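You operate a simulated robot arm through the tools that you are given. There is no shell and no other tool. Be economical: measure what you need, move in short steps, check, and stop when the job is done.

The job below is to be done with a simulated robot arm. You get a single attempt, and the scene is never put back.

Task
Close housing two with the gasket its job tag names and the cover.
Fine: gasket from its drawer, both down over the dowels; shut the drawer, status switch two to WAIT.

The check looks at the end state, three seconds after you hand in, the way a careful person would. Anything else that was tipped, shoved, dropped, spilled or broken makes it a failure. Lids that push on must go on centred and level and be pressed home; caps that screw on are set level and turned clockwise until they are tight.

Robot
A 7-joint arm with a two-finger parallel gripper on a trunk, on a base that drives. Base frame: it is fixed to the floor where the robot stands at the start and does not move with it; the origin is under the middle of the robot, x ahead of it, y to its left, z up. Units: m, rad, N and s.
With the tool pointing down near the work surface it reaches from about 0.28 to 0.72 m from the robot's upright axis, wherever it stands. Its first joint turns from -2.897 to 2.897 rad. Places, roughly: black gasket drawer [0.7, 0.2, 0.7]; checker drain valve [0.1, -2.4, 0.8]; checker vent lever [0.1, -1.9, 0.8]; checker zero button [0.2, -2.3, 0.8]; dowels of housing one [-0.5, -1.7, 1.2]; dowels of housing two [-0.8, -1.2, 1.2]; driver direction switch [-0.1, -2.2, 1.1]; driver torque knob [-0.1, -2.3, 1.1]; hole five of housing one [-0.6, -1.6, 1.2]; hole five of housing two [-1, -1.1, 1.2]; hole four of housing one [-0.6, -1.7, 1.2]; hole four of housing two [-1, -1.2, 1.2]; hole one of housing one [-0.3, -1.7, 1.2]; hole one of housing two [-0.6, -1.1, 1.2]; hole six of housing one [-0.5, -1.5, 1.2]; hole six of housing two [-0.9, -1, 1.2]. Payload 1.57 kg.
The tool frame sits at the grasp point between the pads (the TCP): z along the fingers, y along the line on which they close. The tips reach 0.03 m beyond it. The gripper opens to 0.08 m. The fingers are 0.017 m wide and 0.012 m thick; the gripper's body (0.04 by 0.082 m) begins 0.08 m behind the TCP.
Orientation is that of the tool frame in the base frame, as [roll, pitch, yaw] about the fixed x, y, z axes, in that order (R = Rz(yaw) Ry(pitch) Rx(roll)). With the fingers straight down and closing along the base's y, the tool's x points along the base's -x, its y along +y and its z along -z.

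Tools
- The arm moves only by the tool servo_tool. Its argument "rows" is a list of rows, each a list of 3 entries, a list of its own where there are three numbers: the shift along the base's x, y, z in m, then the turn, a rotation vector about the base's x, y, z in rad, then the closure, from 0 (fully open) to 1 (shut). In form: [[[dx, dy, dz], [rx, ry, rz], gripper], ...]. A call has 1 to 20 rows; each row shifts and turns the commanded pose from where the row before left it. A row lasts 0.2 s, in which the tool goes at most 0.05 m and 0.15 rad; a call with a longer step from one row to the next is refused whole, and so is a gripper value outside its range. A pose out of reach is approached as far as the arm can. The call stops where the force on the tool passes 90 N (or 10 N more than at its start, if that is more) or the arm is blocked; 0.2 s more then pass. Each finger travels about 0.072 m/s and halts on what it meets, pressing with about 29 N; the grip force reading is that of the motor and also rises with nothing between the fingers. The clock runs only during rows and for 0.2 s after the last one: add rows that do not move to give the fingers time. It gives the time, the measured TCP pose, the force on the tool (base axes), the opening and the grip force at its end, in the units of the frame above (readings bear some noise), with the torque about the TCP (base axes, N m) and any sound that the robot's microphone picked up.
- Cameras (640 x 400 px; columns grow to the right, rows downward): "scene" is now at [-0.0338, 0.1113, 1.3801]; the picture's right is [-0.46, -0.89, 0.00], its down [-0.80, 0.42, -0.43] and it looks along [0.38, -0.20, -0.90] (base axes); focal length 214 px, centre (320, 200). "wrist" rides on the gripper at [0.072, -0.007, -0.122] in the tool frame; the picture's right is [0.09, 1.00, 0.00], its down [-0.84, 0.08, -0.54] and it looks along [-0.54, 0.05, 0.84] (tool axes); focal length 238 px, centre (320, 200). There is no depth. A picture from a camera that has moved, and an enlarged one, comes with that camera's place and axes in the base frame and with its lens.
- capture(camera): a new picture of that camera. No time passes.
- move_column(by): slides the trunk up (or, below 0, down) by that many m; the arm and the scene camera ride with it, the base frame stays. It gives what a move gives, with no picture.
- base_move(legs): drives the robot by 1 to 6 legs, each [ahead, left, turn to the left] in m, m and rad, along the robot's own axes; the way and the turn of a leg run together, so that a leg with both is an arc; at most 1.5 m and 3.142 rad a leg. The arm and the cameras ride along, it lands a little off, and it stops where it bumps. It gives what a move gives.
- aim_head(pan, tilt): turns the head with the scene camera to pan (to the left, within 1.501 rad either way) and tilt (down, from -0.506 to 1.204), counted from straight ahead of the robot. It gives what a move gives.
- enlarge(camera, box): a new picture of the part [left, top, right, bottom] of that camera's present view, enlarged. No time passes.
- hand_in(): hands the job in; it is judged then, once.

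Work in short steps. Places have to be worked out from the pictures, the camera data and where the tool is seen: move nearer, look again, correct. Check each grasp and each placing, and mend what went wrong. You have 120 turns and 90 pictures in all, those below and enlarged ones among them. Open the gripper and draw the arm clear of the work before you hand the job in, unless the task says otherwise; then end with one line.

The tools are called after "Emit:" as name(argument=value, ...) on one line, values as JSON. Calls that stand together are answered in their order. servo_tool: Moves the arm, as the interface text tells. Its arguments: {"type":"object","properties":{"rows":{"type":"array","items":{"type":"array"}}},"required":["rows"]} The other tools are called the same way: move_column (by) slides the trunk up or down; base_move (legs) drives the base; aim_head (pan, tilt) turns the head that bears the scene camera; capture (camera) takes a picture; enlarge (camera, box) takes an enlarged picture of a part of a camera's view; hand_in () hands the job in.

At the start:

```text
time: 0.0
tool_pos: [0.3884, 0.0723, 1.0956]
ee_rot: [-3.141, 0.0, -3.141]
force: [-0.1, -1.0, 0.1]
ft_torque: [0.02, -0.02, 0.0]
width: 0.0801
grip_force: 0.0
trunk travel left (down, up): [-0.075, 0.04]
robot x, y, heading: [-0.0011, 0.0007, 0.004]
head pan, tilt: [-0.48, 1.124]
```

scene: 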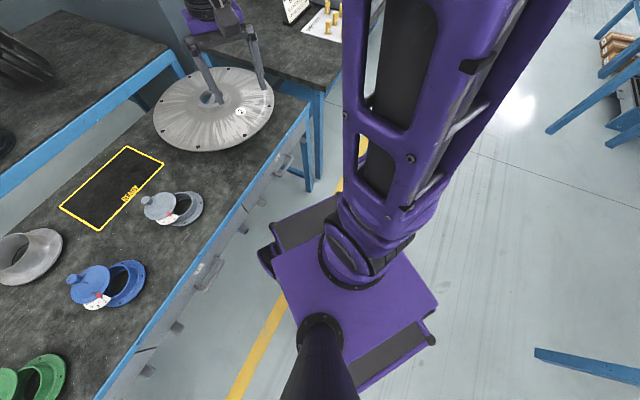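
wrist: 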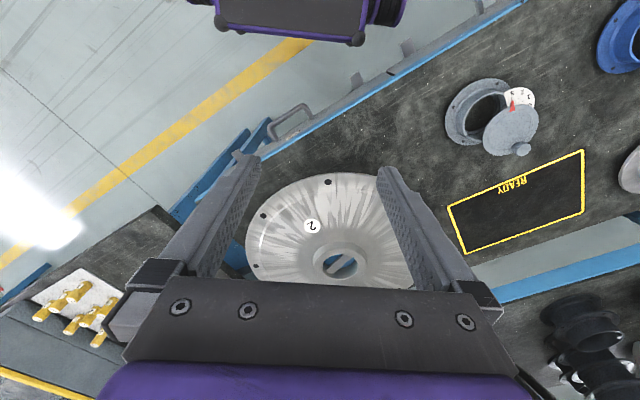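

The start view shows a bench with covers (one marked 2), small valve-like items, and drawers below the bench. I look around with the head first.

Emit:
aim_head(pan=0.3, tilt=0.6)

Emit:
capture(camera="scene")

Emit:
aim_head(pan=-1.5, tilt=0.5)

Emit:
capture(camera="scene")

```text
time: 1.1
tool_pos: [0.3887, 0.0746, 1.0934]
ee_rot: [-3.14, -0.004, -3.14]
force: [0.2, -0.3, -0.3]
ft_torque: [0.0, -0.03, 0.02]
width: 0.0801
grip_force: 0.0
trunk travel left (down, up): [-0.075, 0.04]
robot x, y, heading: [0.0008, 0.0006, -0.0]
head pan, tilt: [0.3, 0.6]
```

```text
87 pictures are left
camera scene: at [0.0003, 0.1407, 1.421], right [0.01, -1.0, 0.0], down [-0.56, -0.01, -0.83], along [0.83, 0.01, -0.56], focal length 214 px, centre (320, 200)
```

scene: 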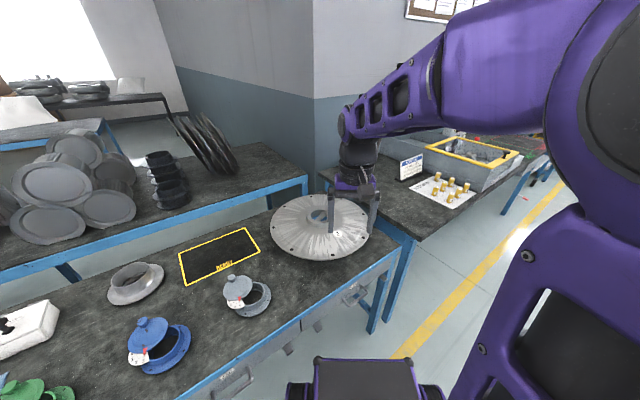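

```text
time: 2.9
tool_pos: [0.3893, 0.0736, 1.0961]
ee_rot: [3.141, 0.0, 3.14]
force: [0.2, -0.1, 0.4]
ft_torque: [-0.01, -0.04, -0.03]
width: 0.08
grip_force: 0.1
trunk travel left (down, up): [-0.075, 0.04]
robot x, y, heading: [-0.0011, 0.004, 0.002]
head pan, tilt: [-1.499, 0.499]
```

```text
86 pictures are left
camera scene: at [-0.0775, 0.0494, 1.4292], right [-0.99, -0.12, 0.0], down [-0.06, 0.48, -0.88], along [0.1, -0.87, -0.48], focal length 214 px, centre (320, 200)
```

scene: 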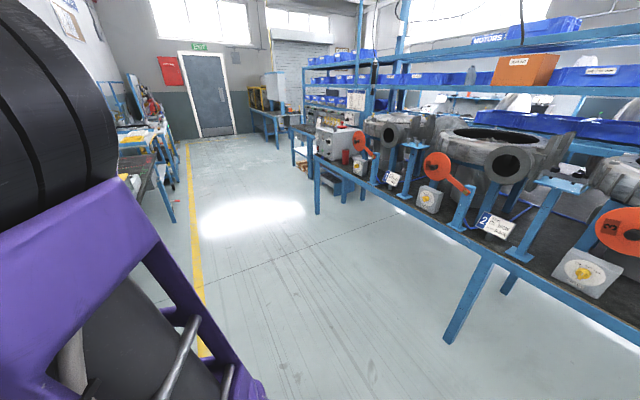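

The housings stand to the right/rear; housing two carries a tag. I enlarge its tag and neighbourhood.

Emit:
enlarge(camera="scene", box=[460, 190, 560, 252])

Emit:
enlarge(camera="scene", box=[340, 90, 640, 278])

```text
6.40 times, centred on (510, 221) of scene
camera zoom: at [-0.0775, 0.0494, 1.4292], right [-0.99, -0.12, 0.0], down [-0.06, 0.48, -0.88], along [0.1, -0.87, -0.48], focal length 1373 px, centre (-896, 66)
```

zoom: 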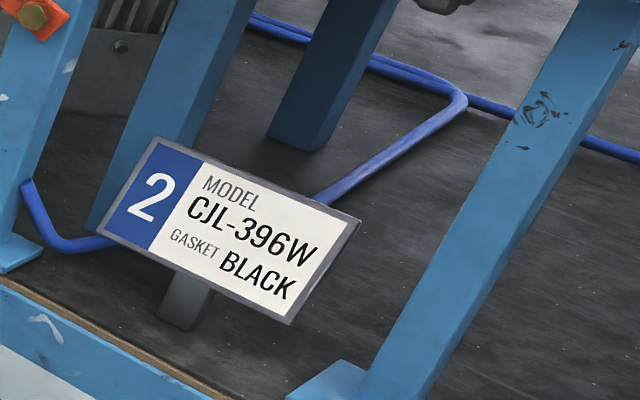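

```text
2.13 times, centred on (490, 184) of scene
camera zoom: at [-0.0775, 0.0494, 1.4292], right [-0.99, -0.12, 0.0], down [-0.06, 0.48, -0.88], along [0.1, -0.87, -0.48], focal length 456 px, centre (-42, 234)
```

zoom: 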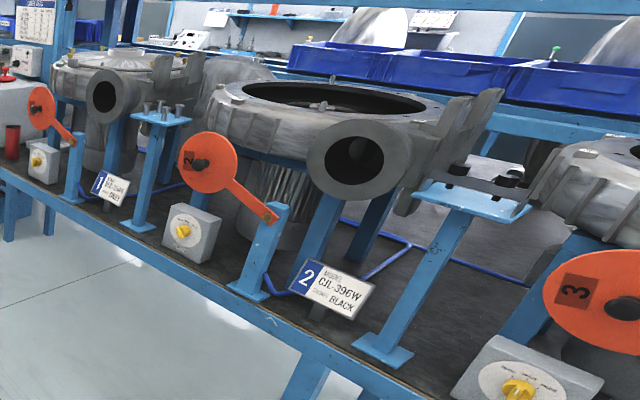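

The tag names the BLACK gasket. Now I look at the drawers on the front edge of the near bench.

Emit:
aim_head(pan=0.2, tilt=1.0)

Emit:
capture(camera="scene")

```text
time: 4.7
tool_pos: [0.3884, 0.0728, 1.0947]
ee_rot: [-3.141, -0.004, 3.141]
force: [-0.1, 0.1, 0.2]
ft_torque: [-0.01, 0.01, -0.01]
width: 0.0798
grip_force: 0.1
trunk travel left (down, up): [-0.075, 0.04]
robot x, y, heading: [-0.0004, -0.0009, -0.005]
head pan, tilt: [0.201, 1.0]
```

```text
83 pictures are left
camera scene: at [-0.0198, 0.14, 1.387], right [0.0, -1.0, 0.0], down [-0.85, 0.0, -0.52], along [0.52, 0.0, -0.85], focal length 214 px, centre (320, 200)
```

scene: 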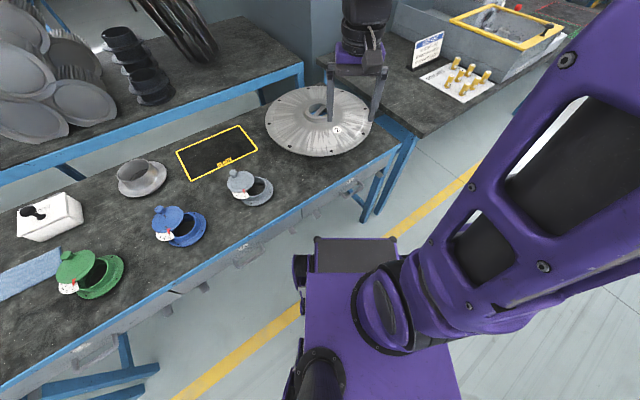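

Bench edge runs about 36° to the robot's x; the cover lies around (0.76, 0.14). I enlarge the cover and the drawer handles.

Emit:
enlarge(camera="scene", box=[250, 70, 410, 170])

Emit:
enlarge(camera="scene", box=[40, 150, 400, 375])

Emit:
capture(camera="wrist")

```text
4.00 times, centred on (330, 120) of scene
camera zoom: at [-0.0198, 0.14, 1.387], right [0.0, -1.0, 0.0], down [-0.85, 0.0, -0.52], along [0.52, 0.0, -0.85], focal length 858 px, centre (280, 520)
```

zoom: 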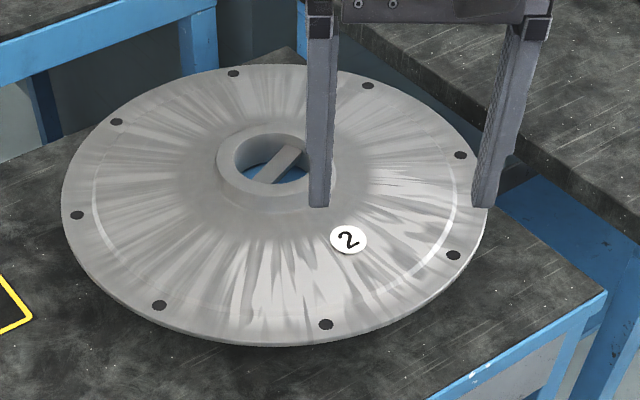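

```text
1.78 times, centred on (220, 262) of scene
camera zoom: at [-0.0198, 0.14, 1.387], right [0.0, -1.0, 0.0], down [-0.85, 0.0, -0.52], along [0.52, 0.0, -0.85], focal length 381 px, centre (498, 89)
```

zoom: 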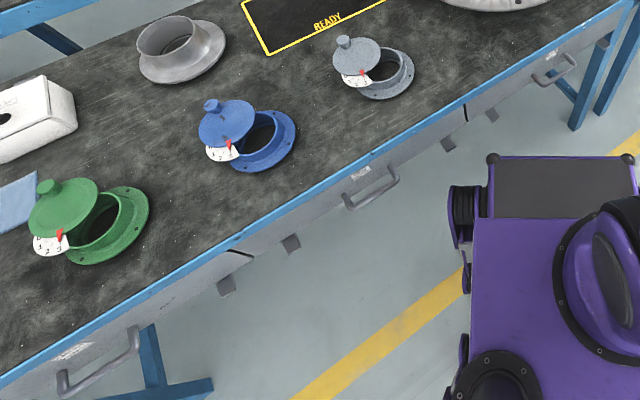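

```text
80 pictures are left
camera wrist: at [0.3172, 0.0675, 1.2176], right [-0.09, 1.0, 0.0], down [0.84, 0.08, 0.54], along [0.54, 0.05, -0.84], focal length 238 px, centre (320, 200)
```

wrist: 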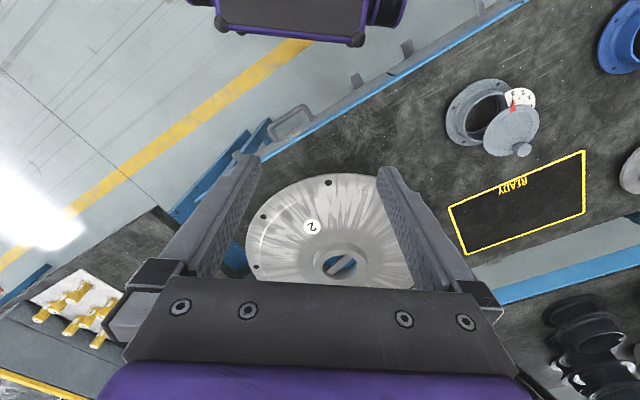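

The cover has a bore with a crossbar to grip by. I back off along the right and turn to face the bench square so that I can see the drawer fronts.

Emit:
base_move(legs=[[-0.14, -0.41, 0], [0, 0, 0.63]])

Emit:
aim_head(pan=0.0, tilt=0.8)

Emit:
capture(camera="scene")

Emit:
capture(camera="wrist")

```text
time: 10.8
tool_pos: [0.1319, -0.1167, 1.0946]
ee_rot: [-3.138, -0.002, -2.518]
force: [-0.2, -0.5, 0.1]
ft_torque: [0.02, 0.02, -0.02]
width: 0.0801
grip_force: 0.2
trunk travel left (down, up): [-0.075, 0.04]
robot x, y, heading: [-0.1422, -0.4037, 0.625]
head pan, tilt: [0.201, 1.0]
```

```text
time: 11.5
tool_pos: [0.133, -0.1165, 1.0935]
ee_rot: [-3.14, -0.006, -2.52]
force: [-0.5, 0.5, 0.7]
ft_torque: [0.03, -0.02, 0.02]
width: 0.08
grip_force: 0.0
trunk travel left (down, up): [-0.075, 0.04]
robot x, y, heading: [-0.1385, -0.4012, 0.624]
head pan, tilt: [0.0, 0.799]
```

```text
79 pictures are left
camera scene: at [-0.2286, -0.3008, 1.3982], right [0.53, -0.85, 0.0], down [-0.65, -0.4, -0.65], along [0.55, 0.34, -0.76], focal length 214 px, centre (320, 200)
```

scene: 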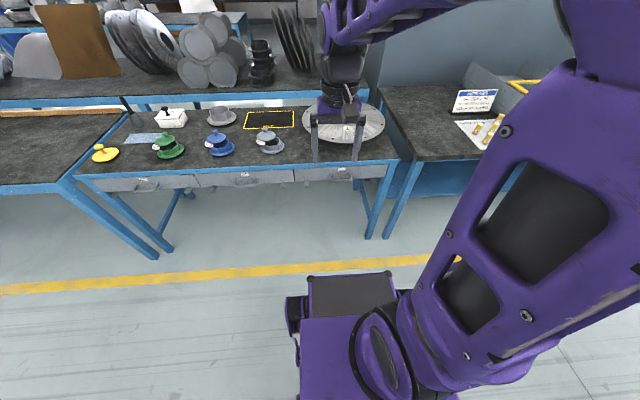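

```text
78 pictures are left
camera wrist: at [0.0775, -0.1633, 1.217], right [-0.65, 0.76, 0.0], down [0.64, 0.55, 0.54], along [0.41, 0.35, -0.84], focal length 238 px, centre (320, 200)
```

wrist: 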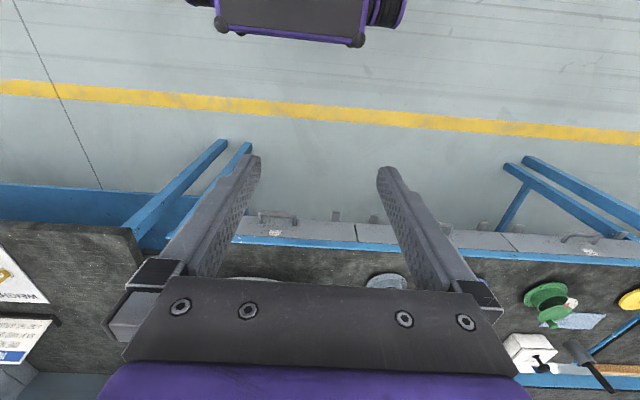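

Three drawers in view; I enlarge the rightmost two to read labels and get handle geometry.

Emit:
enlarge(camera="scene", box=[180, 90, 420, 240])

Emit:
enlarge(camera="scene", box=[280, 140, 408, 220])

Emit:
enlarge(camera="wrist", box=[200, 190, 380, 302])

```text
2.67 times, centred on (300, 165) of scene
camera zoom: at [-0.2286, -0.3008, 1.3982], right [0.53, -0.85, 0.0], down [-0.65, -0.4, -0.65], along [0.55, 0.34, -0.76], focal length 572 px, centre (373, 293)
```

zoom: 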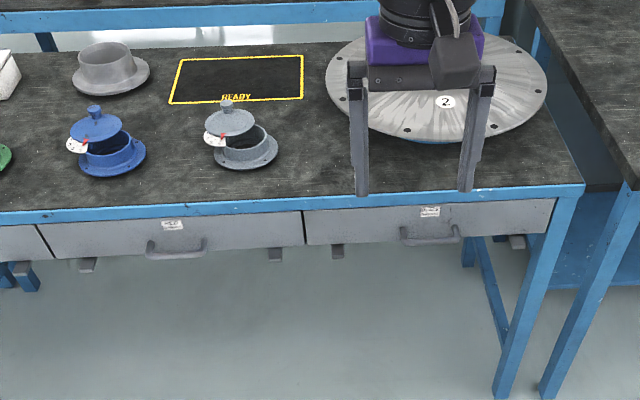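

```text
5.00 times, centred on (344, 180) of scene
camera zoom: at [-0.2286, -0.3008, 1.3982], right [0.53, -0.85, 0.0], down [-0.65, -0.4, -0.65], along [0.55, 0.34, -0.76], focal length 1072 px, centre (200, 300)
```

zoom: 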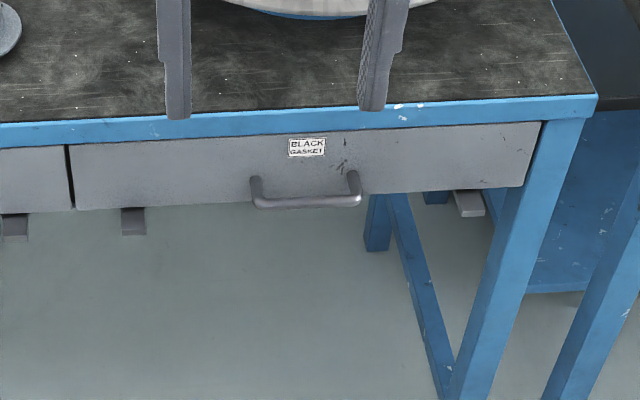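

```text
3.56 times, centred on (290, 246) of wrist
camera zoom: at [0.0775, -0.1633, 1.217], right [-0.65, 0.76, 0.0], down [0.64, 0.55, 0.54], along [0.41, 0.35, -0.84], focal length 848 px, centre (427, 36)
```

zoom: 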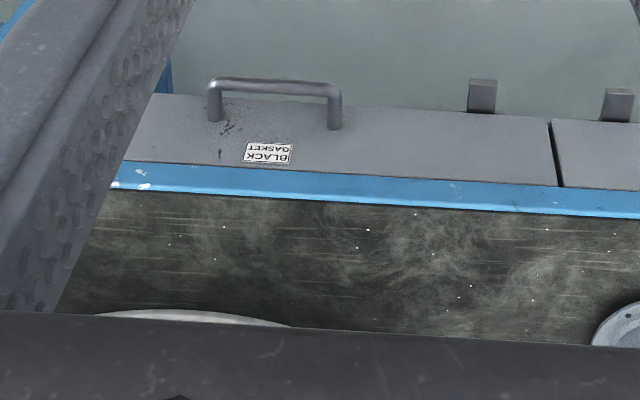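

The rightmost drawer is labelled BLACK GASKET; its handle bar triangulates to about (0.45, 0.00, 0.68), with bench top at z≈0.77. I turn the wrist so the fingers close in the vertical plane, lowering in front of the bench.

Emit:
servo_tool(rows=[[[0.005, -0.007, -0.02], [0, 0, -0.1408], 0], [[0.005, -0.007, -0.02], [0, 0, -0.1408], 0], [[0.005, -0.007, -0.02], [0, 0, -0.1408], 0], [[0.005, -0.007, -0.02], [0, 0, -0.1408], 0], [[0.005, -0.007, -0.02], [0, 0, -0.1408], 0], [[0.005, -0.007, -0.02], [0, 0, -0.1408], 0], [[0.005, -0.007, -0.02], [0, 0, -0.1408], 0], [[0.005, -0.007, -0.02], [0, 0, -0.1408], 0], [[0.005, -0.007, -0.02], [0, 0, -0.1408], 0], [[0.005, -0.007, -0.02], [0, 0, -0.1408], 0], [[0.005, -0.007, -0.02], [0, 0, -0.1408], 0]])

Emit:
servo_tool(rows=[[[0.012, 0.009, -0.01], [0.0857, -0.1142, 0], 0], [[0.012, 0.009, -0.01], [0.0857, -0.1142, 0], 0], [[0.012, 0.009, -0.01], [0.0857, -0.1142, 0], 0], [[0.012, 0.009, -0.01], [0.0857, -0.1142, 0], 0], [[0.012, 0.009, -0.01], [0.0857, -0.1142, 0], 0], [[0.012, 0.009, -0.01], [0.0857, -0.1142, 0], 0], [[0.012, 0.009, -0.01], [0.0857, -0.1142, 0], 0], [[0.012, 0.009, -0.01], [0.0857, -0.1142, 0], 0], [[0.012, 0.009, -0.01], [0.0857, -0.1142, 0], 0], [[0.012, 0.009, -0.01], [0.0857, -0.1142, 0], 0], [[0.012, 0.009, -0.01], [0.0857, -0.1142, 0], 0]])

Emit:
capture(camera="wrist")

```text
time: 13.9
tool_pos: [0.1849, -0.1948, 0.8729]
ee_rot: [-3.14, -0.004, 2.211]
force: [0.3, -0.4, 0.9]
ft_torque: [-0.03, -0.02, 0.02]
width: 0.0801
grip_force: 0.0
trunk travel left (down, up): [-0.075, 0.04]
robot x, y, heading: [-0.1415, -0.4048, 0.623]
head pan, tilt: [0.0, 0.799]
```

```text
time: 16.3
tool_pos: [0.3187, -0.0967, 0.7635]
ee_rot: [1.568, -0.001, 2.218]
force: [0.6, -0.2, -0.2]
ft_torque: [-0.02, 0.01, -0.02]
width: 0.0801
grip_force: 0.0
trunk travel left (down, up): [-0.075, 0.04]
robot x, y, heading: [-0.1457, -0.4034, 0.623]
head pan, tilt: [0.0, 0.799]
```

```text
74 pictures are left
camera wrist: at [0.1781, -0.1116, 0.7582], right [-0.06, 0.07, 1.0], down [0.07, -0.99, 0.07], along [1.0, 0.08, 0.05], focal length 238 px, centre (320, 200)
```

wrist: 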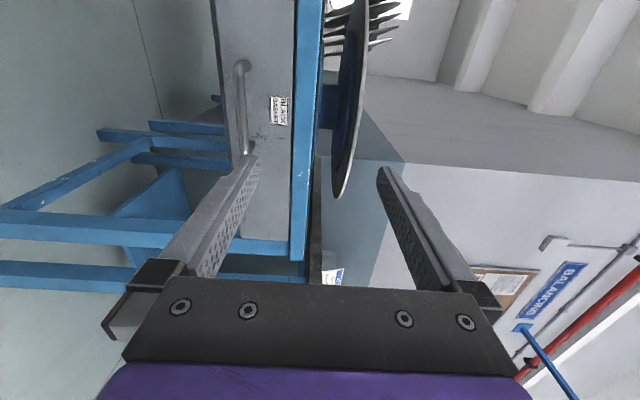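

Orientation is right. The handle reads about (0.45, 0.005, 0.672); I lower to its height and close in to ~5 cm, then look.

Emit:
servo_tool(rows=[[[0, 0, -0.03], [0, 0, 0], 0], [[0, 0, -0.03], [0, 0, 0], 0], [[0, 0, -0.03], [0, 0, 0], 0], [[0.028, 0.021, 0], [0, 0, 0], 0], [[0.028, 0.021, 0], [0, 0, 0], 0], [[0.024, 0.018, 0], [0, 0, 0], 0], [[0, 0, 0], [0, 0, 0], 0]])

Emit:
capture(camera="wrist")

Emit:
aim_head(pan=0.0, tilt=0.9)

Emit:
enlarge(camera="scene", box=[240, 80, 480, 230])

```text
time: 17.9
tool_pos: [0.4009, -0.0354, 0.675]
ee_rot: [1.574, 0.0, 2.216]
force: [0.0, -0.9, -0.7]
ft_torque: [0.02, -0.01, -0.01]
width: 0.0801
grip_force: 0.1
trunk travel left (down, up): [-0.075, 0.04]
robot x, y, heading: [-0.14, -0.4021, 0.623]
head pan, tilt: [0.0, 0.799]
```

```text
73 pictures are left
camera wrist: at [0.2604, -0.0517, 0.6695], right [-0.05, 0.07, 1.0], down [0.07, -0.99, 0.08], along [1.0, 0.08, 0.05], focal length 238 px, centre (320, 200)
```

wrist: 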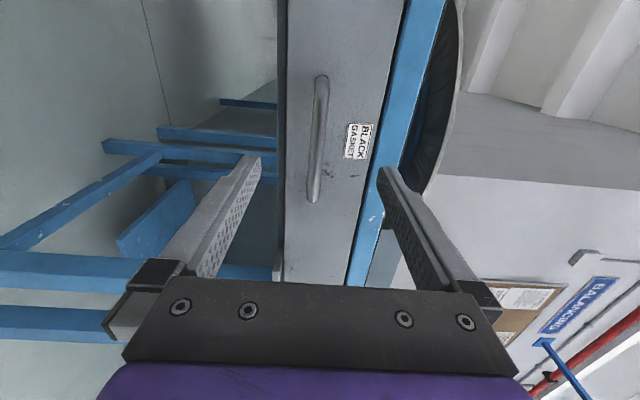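

```text
time: 18.6
tool_pos: [0.3999, -0.035, 0.6753]
ee_rot: [1.573, -0.001, 2.218]
force: [0.1, 0.3, 0.3]
ft_torque: [0.02, 0.0, 0.05]
width: 0.0804
grip_force: 0.1
trunk travel left (down, up): [-0.075, 0.04]
robot x, y, heading: [-0.1419, -0.4016, 0.619]
head pan, tilt: [0.0, 0.901]
```

```text
2.67 times, centred on (360, 155) of scene
camera zoom: at [-0.2328, -0.2978, 1.3955], right [0.58, -0.81, 0.0], down [-0.64, -0.46, -0.62], along [0.51, 0.36, -0.78], focal length 572 px, centre (213, 320)
```

zoom: 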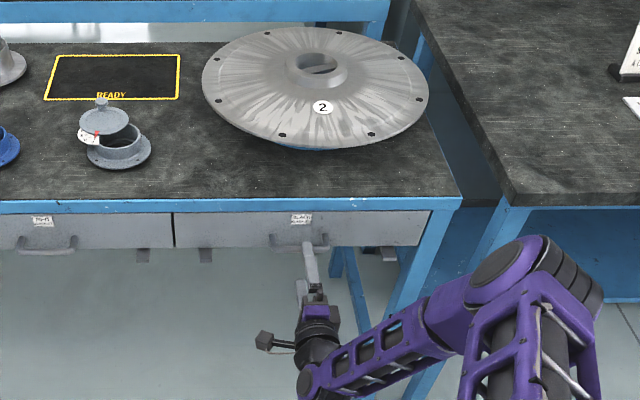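

The bar is centred between the fingers in height and about 5 mm to the left. I move forward ~5 cm and close on it.

Emit:
servo_tool(rows=[[[0.013, 0.012, 0], [0, 0, 0], 0], [[0.013, 0.012, 0], [0, 0, 0], 0], [[0.012, 0.011, 0], [0, 0, 0], 0], [[0, 0, 0], [0, 0, 0], 0], [[0, 0, 0], [0, 0, 0], 1], [[0, 0, 0], [0, 0, 0], 1], [[0, 0, 0], [0, 0, 0], 1], [[0, 0, 0], [0, 0, 0], 1]])

Emit:
capture(camera="wrist")

```text
time: 20.4
tool_pos: [0.4364, -0.002, 0.6723]
ee_rot: [1.578, 0.0, 2.217]
force: [0.4, -1.3, -11.5]
ft_torque: [-0.14, 0.08, -0.01]
width: 0.012
grip_force: 28.6
trunk travel left (down, up): [-0.075, 0.04]
robot x, y, heading: [-0.1447, -0.4017, 0.625]
head pan, tilt: [0.0, 0.901]
```

```text
71 pictures are left
camera wrist: at [0.2962, -0.0179, 0.6672], right [-0.05, 0.08, 1.0], down [0.07, -0.99, 0.08], along [1.0, 0.08, 0.04], focal length 238 px, centre (320, 200)
```

wrist: 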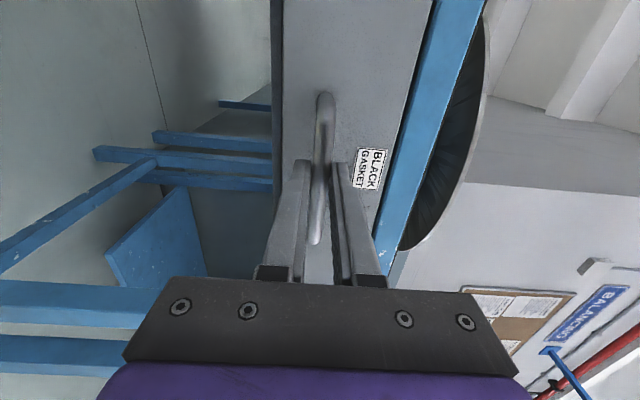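

The bar is gripped (12 mm). I pull the drawer out along the bench normal in small steps.

Emit:
servo_tool(rows=[[[0, 0, -0.002], [0, 0, 0], 1], [[-0.012, -0.009, 0], [0, 0, 0], 1], [[-0.012, -0.009, 0], [0, 0, 0], 1], [[-0.016, -0.012, 0], [0, 0, 0], 1], [[-0.016, -0.012, 0], [0, 0, 0], 1], [[-0.016, -0.012, 0], [0, 0, 0], 1], [[0, 0, 0], [0, 0, 0], 1]])

Emit:
enlarge(camera="scene", box=[240, 80, 480, 230])

```text
time: 22.0
tool_pos: [0.3654, -0.0541, 0.6718]
ee_rot: [1.572, -0.004, 2.216]
force: [4.4, -7.7, 1.3]
ft_torque: [0.04, -0.05, -0.71]
width: 0.0118
grip_force: 28.6
trunk travel left (down, up): [-0.075, 0.04]
robot x, y, heading: [-0.1462, -0.4032, 0.619]
head pan, tilt: [0.0, 0.901]
```

```text
2.67 times, centred on (360, 155) of scene
camera zoom: at [-0.2328, -0.2983, 1.3955], right [0.58, -0.81, 0.0], down [-0.64, -0.46, -0.62], along [0.51, 0.36, -0.78], focal length 572 px, centre (213, 320)
```

zoom: 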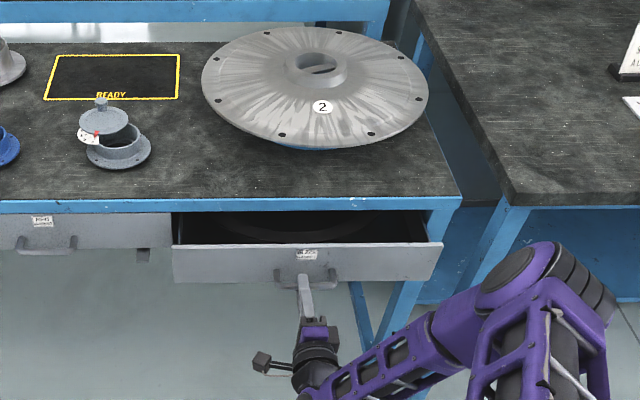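

The drawer slides freely; side force hints its axis is nearer 36°. I continue pulling ~0.2 m along that.

Emit:
servo_tool(rows=[[[-0.0195, -0.0155, 0], [0, 0, 0], 1], [[-0.0243, -0.0176, 0], [0, 0, 0], 1], [[-0.0243, -0.0176, 0], [0, 0, 0], 1], [[-0.0243, -0.0176, 0], [0, 0, 0], 1], [[-0.0243, -0.0176, 0], [0, 0, 0], 1], [[-0.0243, -0.0176, 0], [0, 0, 0], 1], [[-0.0243, -0.0176, 0], [0, 0, 0], 1], [[0, 0, 0], [0, 0, 0], 1]])

Emit:
enlarge(camera="scene", box=[240, 80, 480, 230])

```text
time: 23.8
tool_pos: [0.1989, -0.1765, 0.6719]
ee_rot: [1.578, -0.003, 2.22]
force: [1.6, -4.8, -19.1]
ft_torque: [-0.24, 0.22, 0.55]
width: 0.0118
grip_force: 28.7
trunk travel left (down, up): [-0.075, 0.04]
robot x, y, heading: [-0.1409, -0.4045, 0.624]
head pan, tilt: [0.0, 0.901]
```

```text
2.67 times, centred on (360, 155) of scene
camera zoom: at [-0.232, -0.2975, 1.3953], right [0.58, -0.81, 0.0], down [-0.64, -0.46, -0.62], along [0.5, 0.36, -0.78], focal length 572 px, centre (213, 320)
```

zoom: 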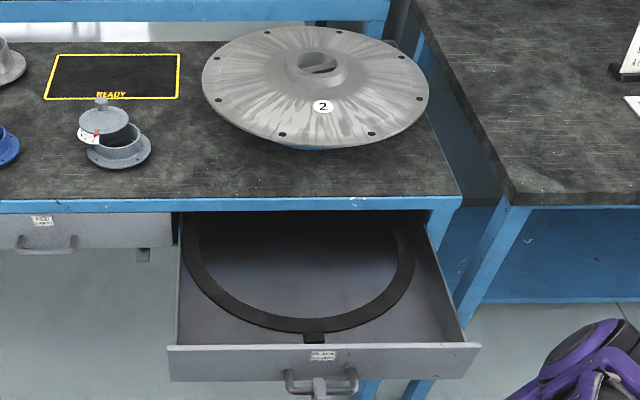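

The gasket ring with a front tab is visible; the ring's rear is still under the bench. I pull a further 0.11 m by backing the base gently.

Emit:
base_move(legs=[[-0.11, 0, 0]])

Emit:
enlarge(camera="scene", box=[240, 60, 496, 220])

```text
time: 25.0
tool_pos: [0.1113, -0.2404, 0.6725]
ee_rot: [1.576, 0.0, 2.218]
force: [11.0, -17.8, -24.8]
ft_torque: [-0.23, 0.3, -0.01]
width: 0.0118
grip_force: 29.5
trunk travel left (down, up): [-0.075, 0.04]
robot x, y, heading: [-0.2301, -0.4662, 0.625]
head pan, tilt: [0.0, 0.901]
```

```text
2.50 times, centred on (368, 140) of scene
camera zoom: at [-0.3206, -0.3622, 1.3956], right [0.58, -0.81, 0.0], down [-0.64, -0.46, -0.62], along [0.5, 0.36, -0.78], focal length 536 px, centre (200, 350)
```

zoom: 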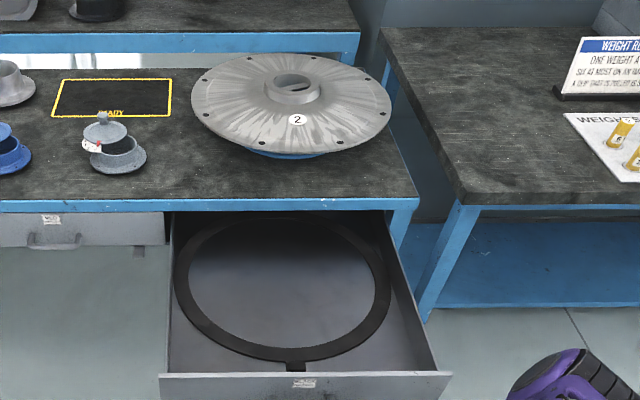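

Ring's far edge is still ~9 cm under the bench; I pull another 0.08 m.

Emit:
base_move(legs=[[-0.08, 0, 0]])

Emit:
enlarge(camera="scene", box=[240, 60, 496, 220])

```text
time: 26.1
tool_pos: [0.0436, -0.2901, 0.672]
ee_rot: [1.577, 0.002, 2.216]
force: [8.8, -12.6, -10.6]
ft_torque: [-0.04, 0.18, -0.31]
width: 0.0117
grip_force: 29.6
trunk travel left (down, up): [-0.075, 0.04]
robot x, y, heading: [-0.298, -0.5158, 0.622]
head pan, tilt: [0.0, 0.901]
```

```text
2.50 times, centred on (368, 140) of scene
camera zoom: at [-0.3889, -0.4113, 1.3956], right [0.59, -0.81, 0.0], down [-0.64, -0.46, -0.62], along [0.5, 0.36, -0.78], focal length 536 px, centre (200, 350)
```

zoom: 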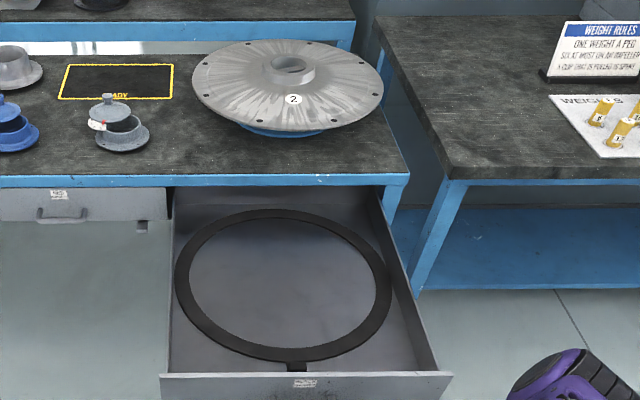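

Drawer still free; one more 5 cm to bring the ring fully clear of the edge.

Emit:
base_move(legs=[[-0.05, 0, 0]])

Emit:
enlarge(camera="scene", box=[240, 60, 496, 220])

```text
time: 27.0
tool_pos: [0.0046, -0.3201, 0.6716]
ee_rot: [1.577, 0.005, 2.213]
force: [2.3, -4.8, -4.5]
ft_torque: [0.07, 0.12, 0.13]
width: 0.0119
grip_force: 28.8
trunk travel left (down, up): [-0.075, 0.04]
robot x, y, heading: [-0.3406, -0.5453, 0.626]
head pan, tilt: [0.0, 0.901]
```

```text
2.50 times, centred on (368, 140) of scene
camera zoom: at [-0.4294, -0.44, 1.3955], right [0.59, -0.81, 0.0], down [-0.64, -0.46, -0.62], along [0.5, 0.36, -0.78], focal length 536 px, centre (200, 350)
```

zoom: 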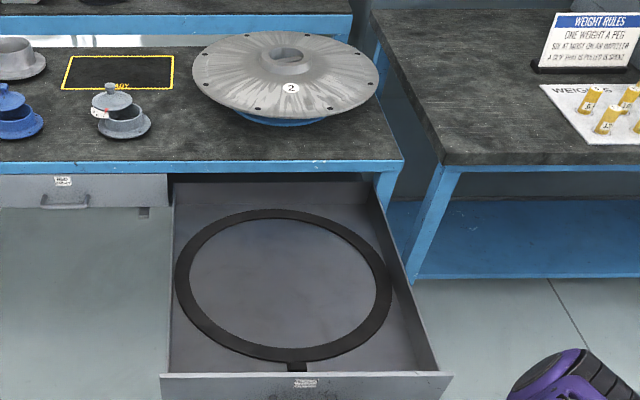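

Drawer is open far enough. I open the gripper, back off the handle, and rise.

Emit:
servo_tool(rows=[[[0, 0, 0], [0, 0, 0], 0], [[0, 0, 0], [0, 0, 0], 0], [[0, 0, 0], [0, 0, 0], 0], [[0, 0, 0], [0, 0, 0], 0], [[-0.016, -0.0118, 0], [0, 0, 0], 0], [[-0.016, -0.0118, 0], [0, 0, 0], 0], [[-0.016, -0.0118, 0], [0, 0, 0], 0], [[-0.016, -0.0118, 0], [0, 0, 0], 0], [[0, 0, 0.04], [0, 0, 0], 0], [[0, 0, 0.04], [0, 0, 0], 0], [[0, 0, 0.04], [0, 0, 0], 0], [[0, 0, 0.04], [0, 0, 0], 0], [[0, 0, 0.04], [0, 0, 0], 0], [[0, 0, 0.04], [0, 0, 0], 0]])

Emit:
servo_tool(rows=[[[0, 0, 0.01], [-0.083, 0.1155, 0], 0], [[0, 0, 0.01], [-0.083, 0.1155, 0], 0], [[0, 0, 0.01], [-0.083, 0.1155, 0], 0], [[0, 0, 0.01], [-0.083, 0.1155, 0], 0], [[0, 0, 0.01], [-0.083, 0.1155, 0], 0], [[0, 0, 0.01], [-0.083, 0.1155, 0], 0], [[0, 0, 0.01], [-0.083, 0.1155, 0], 0], [[0, 0, 0.01], [-0.083, 0.1155, 0], 0], [[0, 0, 0], [-0.083, 0.1155, 0], 0], [[0, 0, 0], [-0.083, 0.1155, 0], 0], [[0, 0, 0], [-0.083, 0.1155, 0], 0]])

Emit:
capture(camera="wrist")

```text
time: 30.0
tool_pos: [-0.0319, -0.3579, 0.8135]
ee_rot: [1.578, 0.002, 2.216]
force: [-0.7, 0.5, -0.1]
ft_torque: [0.01, 0.03, -0.02]
width: 0.0799
grip_force: 0.0
out of reach, approached as far as the arm can: row 12, 13, 14
trunk travel left (down, up): [-0.075, 0.04]
robot x, y, heading: [-0.3384, -0.5453, 0.624]
head pan, tilt: [0.0, 0.901]
```

```text
time: 32.4
tool_pos: [0.031, -0.3318, 0.8135]
ee_rot: [-3.14, -0.018, 2.195]
force: [0.6, 0.4, 0.8]
ft_torque: [0.01, -0.02, 0.01]
width: 0.0802
grip_force: 0.1
out of reach, approached as far as the arm can: row 1, 2, 3, 4, 5
trunk travel left (down, up): [-0.075, 0.04]
robot x, y, heading: [-0.3383, -0.5475, 0.627]
head pan, tilt: [0.0, 0.901]
```

```text
65 pictures are left
camera wrist: at [-0.0142, -0.2784, 0.9371], right [0.75, 0.66, 0.0], down [0.56, -0.64, 0.53], along [0.35, -0.4, -0.85], focal length 238 px, centre (320, 200)
```

wrist: 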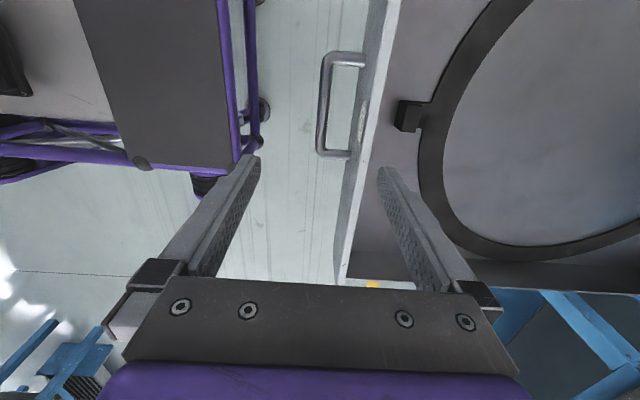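

The tab looks like a raised lug. I zoom in on it.

Emit:
enlarge(camera="wrist", box=[350, 60, 478, 140])

Emit:
enlarge(camera="scene", box=[328, 185, 392, 225])

```text
5.00 times, centred on (414, 100) of wrist
camera zoom: at [-0.0142, -0.2784, 0.9371], right [0.75, 0.66, 0.0], down [0.56, -0.64, 0.53], along [0.35, -0.4, -0.85], focal length 1192 px, centre (-150, 700)
```

zoom: 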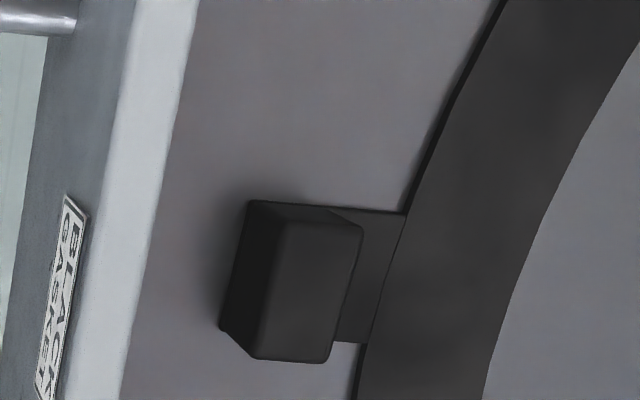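

```text
10.00 times, centred on (360, 205) of scene
camera zoom: at [-0.4295, -0.4404, 1.3956], right [0.58, -0.81, 0.0], down [-0.64, -0.46, -0.62], along [0.5, 0.36, -0.78], focal length 2145 px, centre (-80, 150)
```

zoom: 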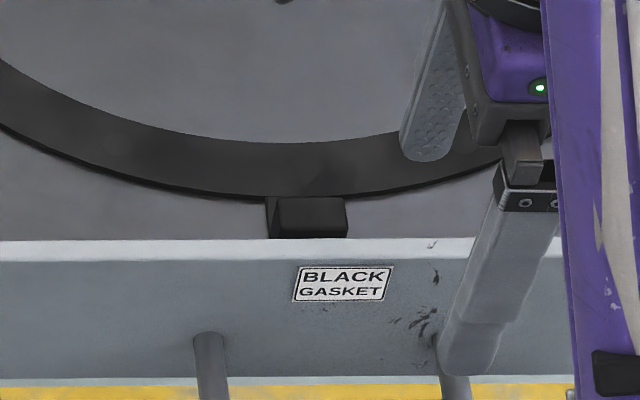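

The lug's top centre triangulates to (0.096, -0.261, 0.68); ring ~0.385 m dia. I'll grip it across its depth (along the drawer axis), partly closing first, and stop above it to check.

Emit:
servo_tool(rows=[[[0.0164, 0.0177, 0], [0, 0, 0], 0.375], [[0.0164, 0.0177, 0], [0, 0, 0], 0.375], [[0.0164, 0.0177, 0], [0, 0, 0], 0.375], [[0.0164, 0.0177, 0], [0, 0, 0], 0.375], [[0, 0, -0.03], [0, 0, 0], 0.375], [[0, 0, -0.02], [0, 0, 0], 0.375], [[0, 0, 0], [0, 0, 0], 0.375]])

Emit:
capture(camera="wrist")

Emit:
enlarge(camera="scene", box=[312, 165, 408, 225])

```text
time: 34.0
tool_pos: [0.097, -0.2633, 0.7631]
ee_rot: [3.14, -0.019, 2.198]
force: [-0.7, -0.8, -0.2]
ft_torque: [-0.02, -0.01, 0.01]
width: 0.05
grip_force: 0.0
trunk travel left (down, up): [-0.075, 0.04]
robot x, y, heading: [-0.3371, -0.5432, 0.627]
head pan, tilt: [0.0, 0.901]
```

```text
62 pictures are left
camera wrist: at [0.0504, -0.2095, 0.8868], right [0.75, 0.66, 0.0], down [0.56, -0.64, 0.53], along [0.35, -0.39, -0.85], focal length 238 px, centre (320, 200)
```

wrist: 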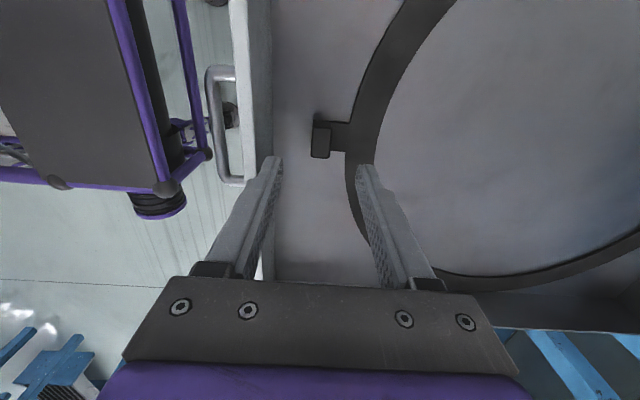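

```text
6.67 times, centred on (360, 195) of scene
camera zoom: at [-0.4297, -0.4399, 1.3955], right [0.59, -0.81, 0.0], down [-0.64, -0.46, -0.62], along [0.5, 0.36, -0.78], focal length 1430 px, centre (53, 233)
```

zoom: 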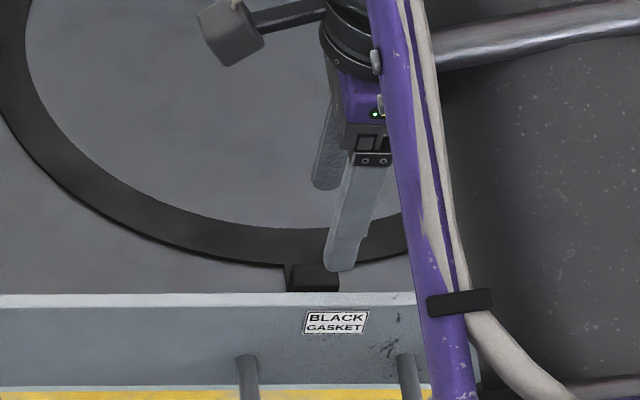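

The lug is about 5 mm left of the TCP. I correct and descend to just overlap it, checking force.

Emit:
servo_tool(rows=[[[0, 0.0055, -0.02], [0, 0, 0], 0.375], [[0, 0, -0.02], [0, 0, 0], 0.375], [[0, 0, -0.015], [0, 0, 0], 0.375], [[0, 0, -0.01], [0, 0, 0], 0.375], [[0, 0, 0], [0, 0, 0], 0.375]])

Emit:
capture(camera="wrist")

```text
time: 35.2
tool_pos: [0.097, -0.2547, 0.6965]
ee_rot: [-3.141, -0.019, 2.198]
force: [-0.3, -0.4, -0.3]
ft_torque: [-0.01, -0.01, -0.02]
width: 0.05
grip_force: 0.0
trunk travel left (down, up): [-0.075, 0.04]
robot x, y, heading: [-0.3368, -0.5441, 0.626]
head pan, tilt: [0.0, 0.901]
```

```text
60 pictures are left
camera wrist: at [0.0506, -0.2029, 0.8212], right [0.75, 0.66, 0.0], down [0.56, -0.64, 0.53], along [0.35, -0.39, -0.85], focal length 238 px, centre (320, 200)
```

wrist: 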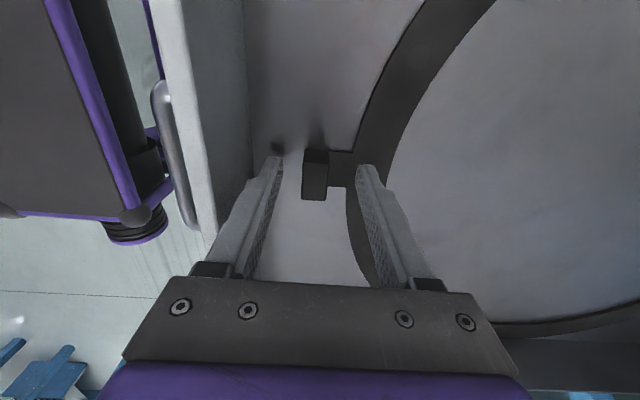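

Tips are ~19 mm below the lug's top and centred. I close on it.

Emit:
servo_tool(rows=[[[0, 0, 0], [0, 0, 0], 0.6], [[0, 0, 0], [0, 0, 0], 0.8], [[0, 0, 0], [0, 0, 0], 1], [[0, 0, 0], [0, 0, 0], 1], [[0, 0, 0], [0, 0, 0], 1]])

Emit:
servo_tool(rows=[[[0, 0, 0.01], [0, 0, 0], 1], [[0, 0, 0.015], [0, 0, 0], 1], [[0, 0, 0.02], [0, 0, 0], 1], [[0, 0, 0], [0, 0, 0], 1]])

Emit:
capture(camera="wrist")

Emit:
capture(camera="scene")

```text
time: 36.4
tool_pos: [0.0967, -0.2556, 0.698]
ee_rot: [3.141, -0.019, 2.198]
force: [-0.4, -0.1, 0.1]
ft_torque: [-0.01, 0.02, 0.1]
width: 0.0165
grip_force: 29.0
trunk travel left (down, up): [-0.075, 0.04]
robot x, y, heading: [-0.3401, -0.5442, 0.623]
head pan, tilt: [0.0, 0.901]
```

```text
time: 37.4
tool_pos: [0.0968, -0.2546, 0.7438]
ee_rot: [-3.142, -0.019, 2.196]
force: [0.2, 0.4, -0.3]
ft_torque: [-0.06, 0.1, 0.0]
width: 0.0163
grip_force: 28.6
trunk travel left (down, up): [-0.075, 0.04]
robot x, y, heading: [-0.3377, -0.5459, 0.625]
head pan, tilt: [0.0, 0.901]
```

```text
59 pictures are left
camera wrist: at [0.0508, -0.2022, 0.8678], right [0.75, 0.66, 0.0], down [0.56, -0.64, 0.53], along [0.35, -0.39, -0.85], focal length 238 px, centre (320, 200)
```

wrist: 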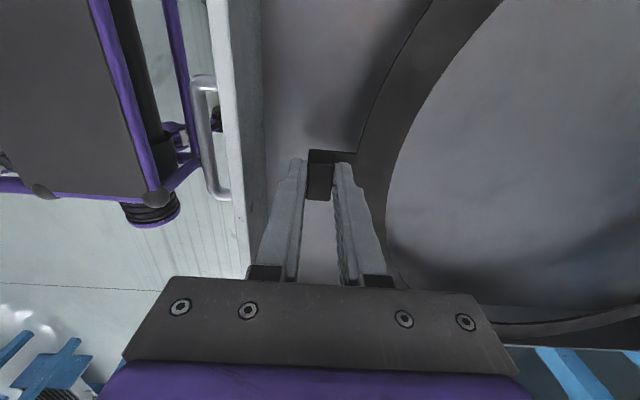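

```text
58 pictures are left
camera scene: at [-0.4297, -0.44, 1.3955], right [0.59, -0.81, 0.0], down [-0.64, -0.46, -0.62], along [0.5, 0.36, -0.78], focal length 214 px, centre (320, 200)
```

scene: 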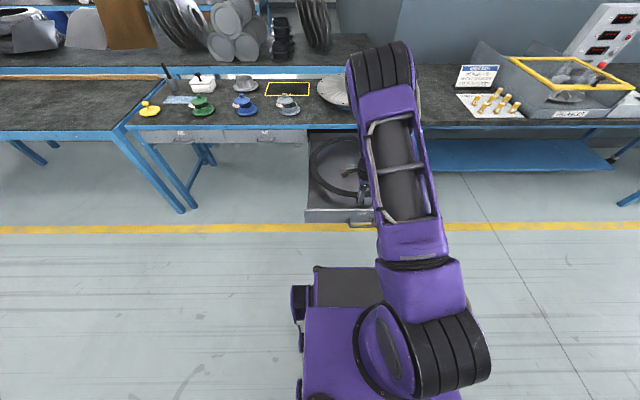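

Gasket is held level and very light. I lift it to clear height and draw it in slightly.

Emit:
servo_tool(rows=[[[0, 0, 0.04], [0, 0, 0], 1], [[0, 0, 0.04], [0, 0, 0], 1], [[0, 0, 0.04], [0, 0, 0], 1], [[0, 0, 0.04], [0, 0, 0], 1], [[0, 0, 0.04], [0, 0, 0], 1], [[0, 0, 0.04], [0, 0, 0], 1], [[0, 0, 0.04], [0, 0, 0], 1], [[0, 0, 0.04], [0, 0, 0], 1], [[0, 0, 0.04], [0, 0, 0], 1], [[-0.02, -0.015, 0.03], [0, 0, 0], 1], [[-0.02, -0.015, 0.03], [0, 0, 0], 1], [[-0.02, -0.015, 0.03], [0, 0, 0], 1], [[-0.02, -0.015, 0.03], [0, 0, 0], 1], [[0, 0, 0], [0, 0, 0], 1]])

Emit:
capture(camera="wrist")

Emit:
aim_head(pan=-1.5, tilt=0.6)

Emit:
capture(camera="scene")

```text
time: 40.4
tool_pos: [0.0165, -0.3122, 1.2231]
ee_rot: [-3.141, -0.02, 2.197]
force: [-0.1, -0.1, -0.8]
ft_torque: [-0.03, 0.04, -0.03]
width: 0.0164
grip_force: 28.5
trunk travel left (down, up): [-0.075, 0.04]
robot x, y, heading: [-0.3383, -0.5462, 0.628]
head pan, tilt: [0.0, 0.901]
```

```text
57 pictures are left
camera wrist: at [-0.0293, -0.2591, 1.3465], right [0.75, 0.66, 0.0], down [0.56, -0.64, 0.53], along [0.35, -0.39, -0.85], focal length 238 px, centre (320, 200)
```

wrist: 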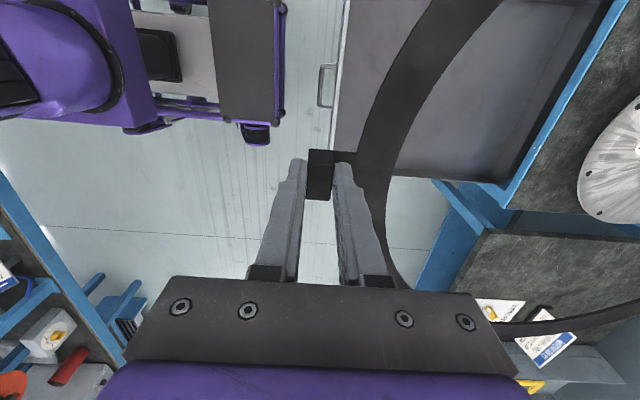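

```text
time: 42.0
tool_pos: [0.0175, -0.3118, 1.2235]
ee_rot: [-3.139, -0.019, 2.198]
force: [-1.3, 0.5, -0.8]
ft_torque: [-0.04, 0.1, -0.02]
width: 0.0165
grip_force: 29.3
trunk travel left (down, up): [-0.075, 0.04]
robot x, y, heading: [-0.336, -0.5435, 0.629]
head pan, tilt: [-1.499, 0.6]
```

```text
56 pictures are left
camera scene: at [-0.4326, -0.5504, 1.4199], right [-0.75, -0.66, 0.0], down [-0.38, 0.43, -0.82], along [0.54, -0.62, -0.57], focal length 214 px, centre (320, 200)
```

scene: 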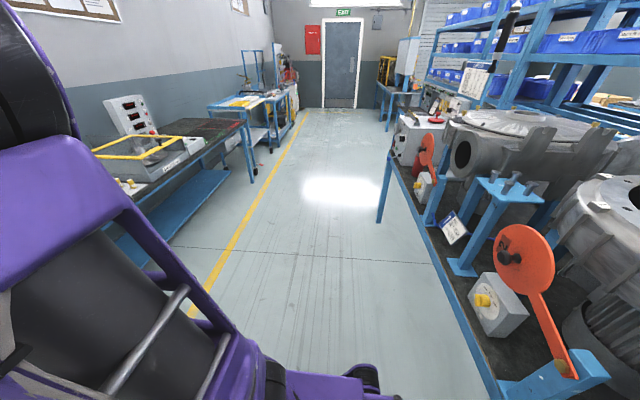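

Housing bench runs parallel, edge at about 0.46 m behind me; the ring at z 1.3 clears everything there. I raise a bit more and turn right 90°, then drive along the aisle to line up with housing two.

Emit:
servo_tool(rows=[[[0, 0, 0.03], [0, 0, 0], 1], [[0, 0, 0.03], [0, 0, 0], 1], [[0, 0, 0.03], [0, 0, 0], 1], [[0, 0, 0], [0, 0, 0], 1]])

Emit:
base_move(legs=[[0, 0, -1.571], [0.26, 0, 0]])

Emit:
capture(camera="scene")

```text
time: 43.0
tool_pos: [0.0146, -0.3151, 1.3112]
ee_rot: [3.14, -0.02, 2.196]
force: [-0.6, -0.2, -0.5]
ft_torque: [-0.03, 0.09, -0.02]
width: 0.0166
grip_force: 28.6
trunk travel left (down, up): [-0.075, 0.04]
robot x, y, heading: [-0.3402, -0.5478, 0.628]
head pan, tilt: [-1.499, 0.6]
```

```text
time: 48.8
tool_pos: [0.0565, -1.1013, 1.3119]
ee_rot: [3.141, -0.019, 0.648]
force: [0.2, -1.0, -1.2]
ft_torque: [0.08, 0.06, 0.02]
width: 0.0165
grip_force: 29.1
trunk travel left (down, up): [-0.075, 0.04]
robot x, y, heading: [-0.1803, -0.7505, -0.924]
head pan, tilt: [-1.499, 0.6]
```

```text
55 pictures are left
camera scene: at [-0.1877, -0.656, 1.4203], right [-0.67, 0.74, 0.0], down [0.42, 0.38, -0.83], along [-0.61, -0.55, -0.56], focal length 214 px, centre (320, 200)
```

scene: 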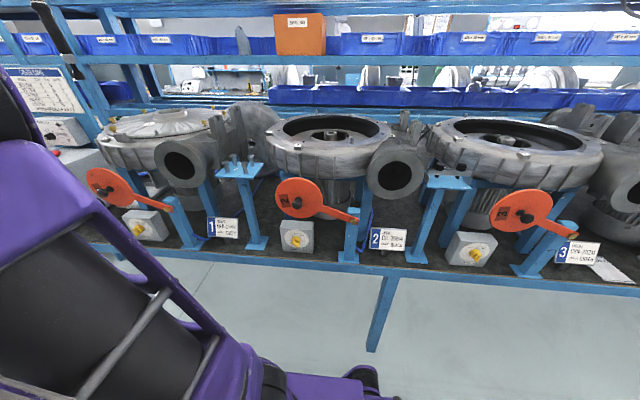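

I am across from housing two. I zoom in on its flange, dowels and switch.

Emit:
enlarge(camera="scene", box=[250, 95, 410, 195])

Emit:
enlarge(camera="scene", box=[262, 170, 374, 240])

```text
4.00 times, centred on (330, 145) of scene
camera zoom: at [-0.1877, -0.656, 1.4203], right [-0.67, 0.74, 0.0], down [0.42, 0.38, -0.83], along [-0.61, -0.55, -0.56], focal length 858 px, centre (280, 420)
```

zoom: 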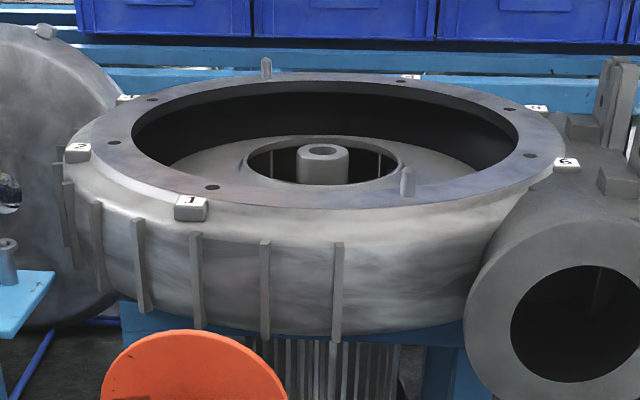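

```text
5.71 times, centred on (318, 205) of scene
camera zoom: at [-0.1877, -0.656, 1.4203], right [-0.67, 0.74, 0.0], down [0.42, 0.38, -0.83], along [-0.61, -0.55, -0.56], focal length 1226 px, centre (331, 171)
```

zoom: 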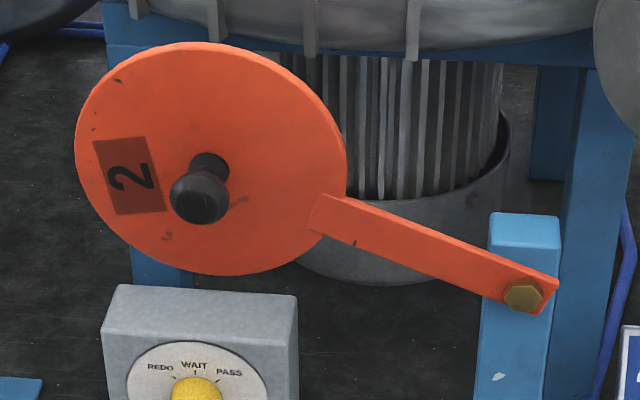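

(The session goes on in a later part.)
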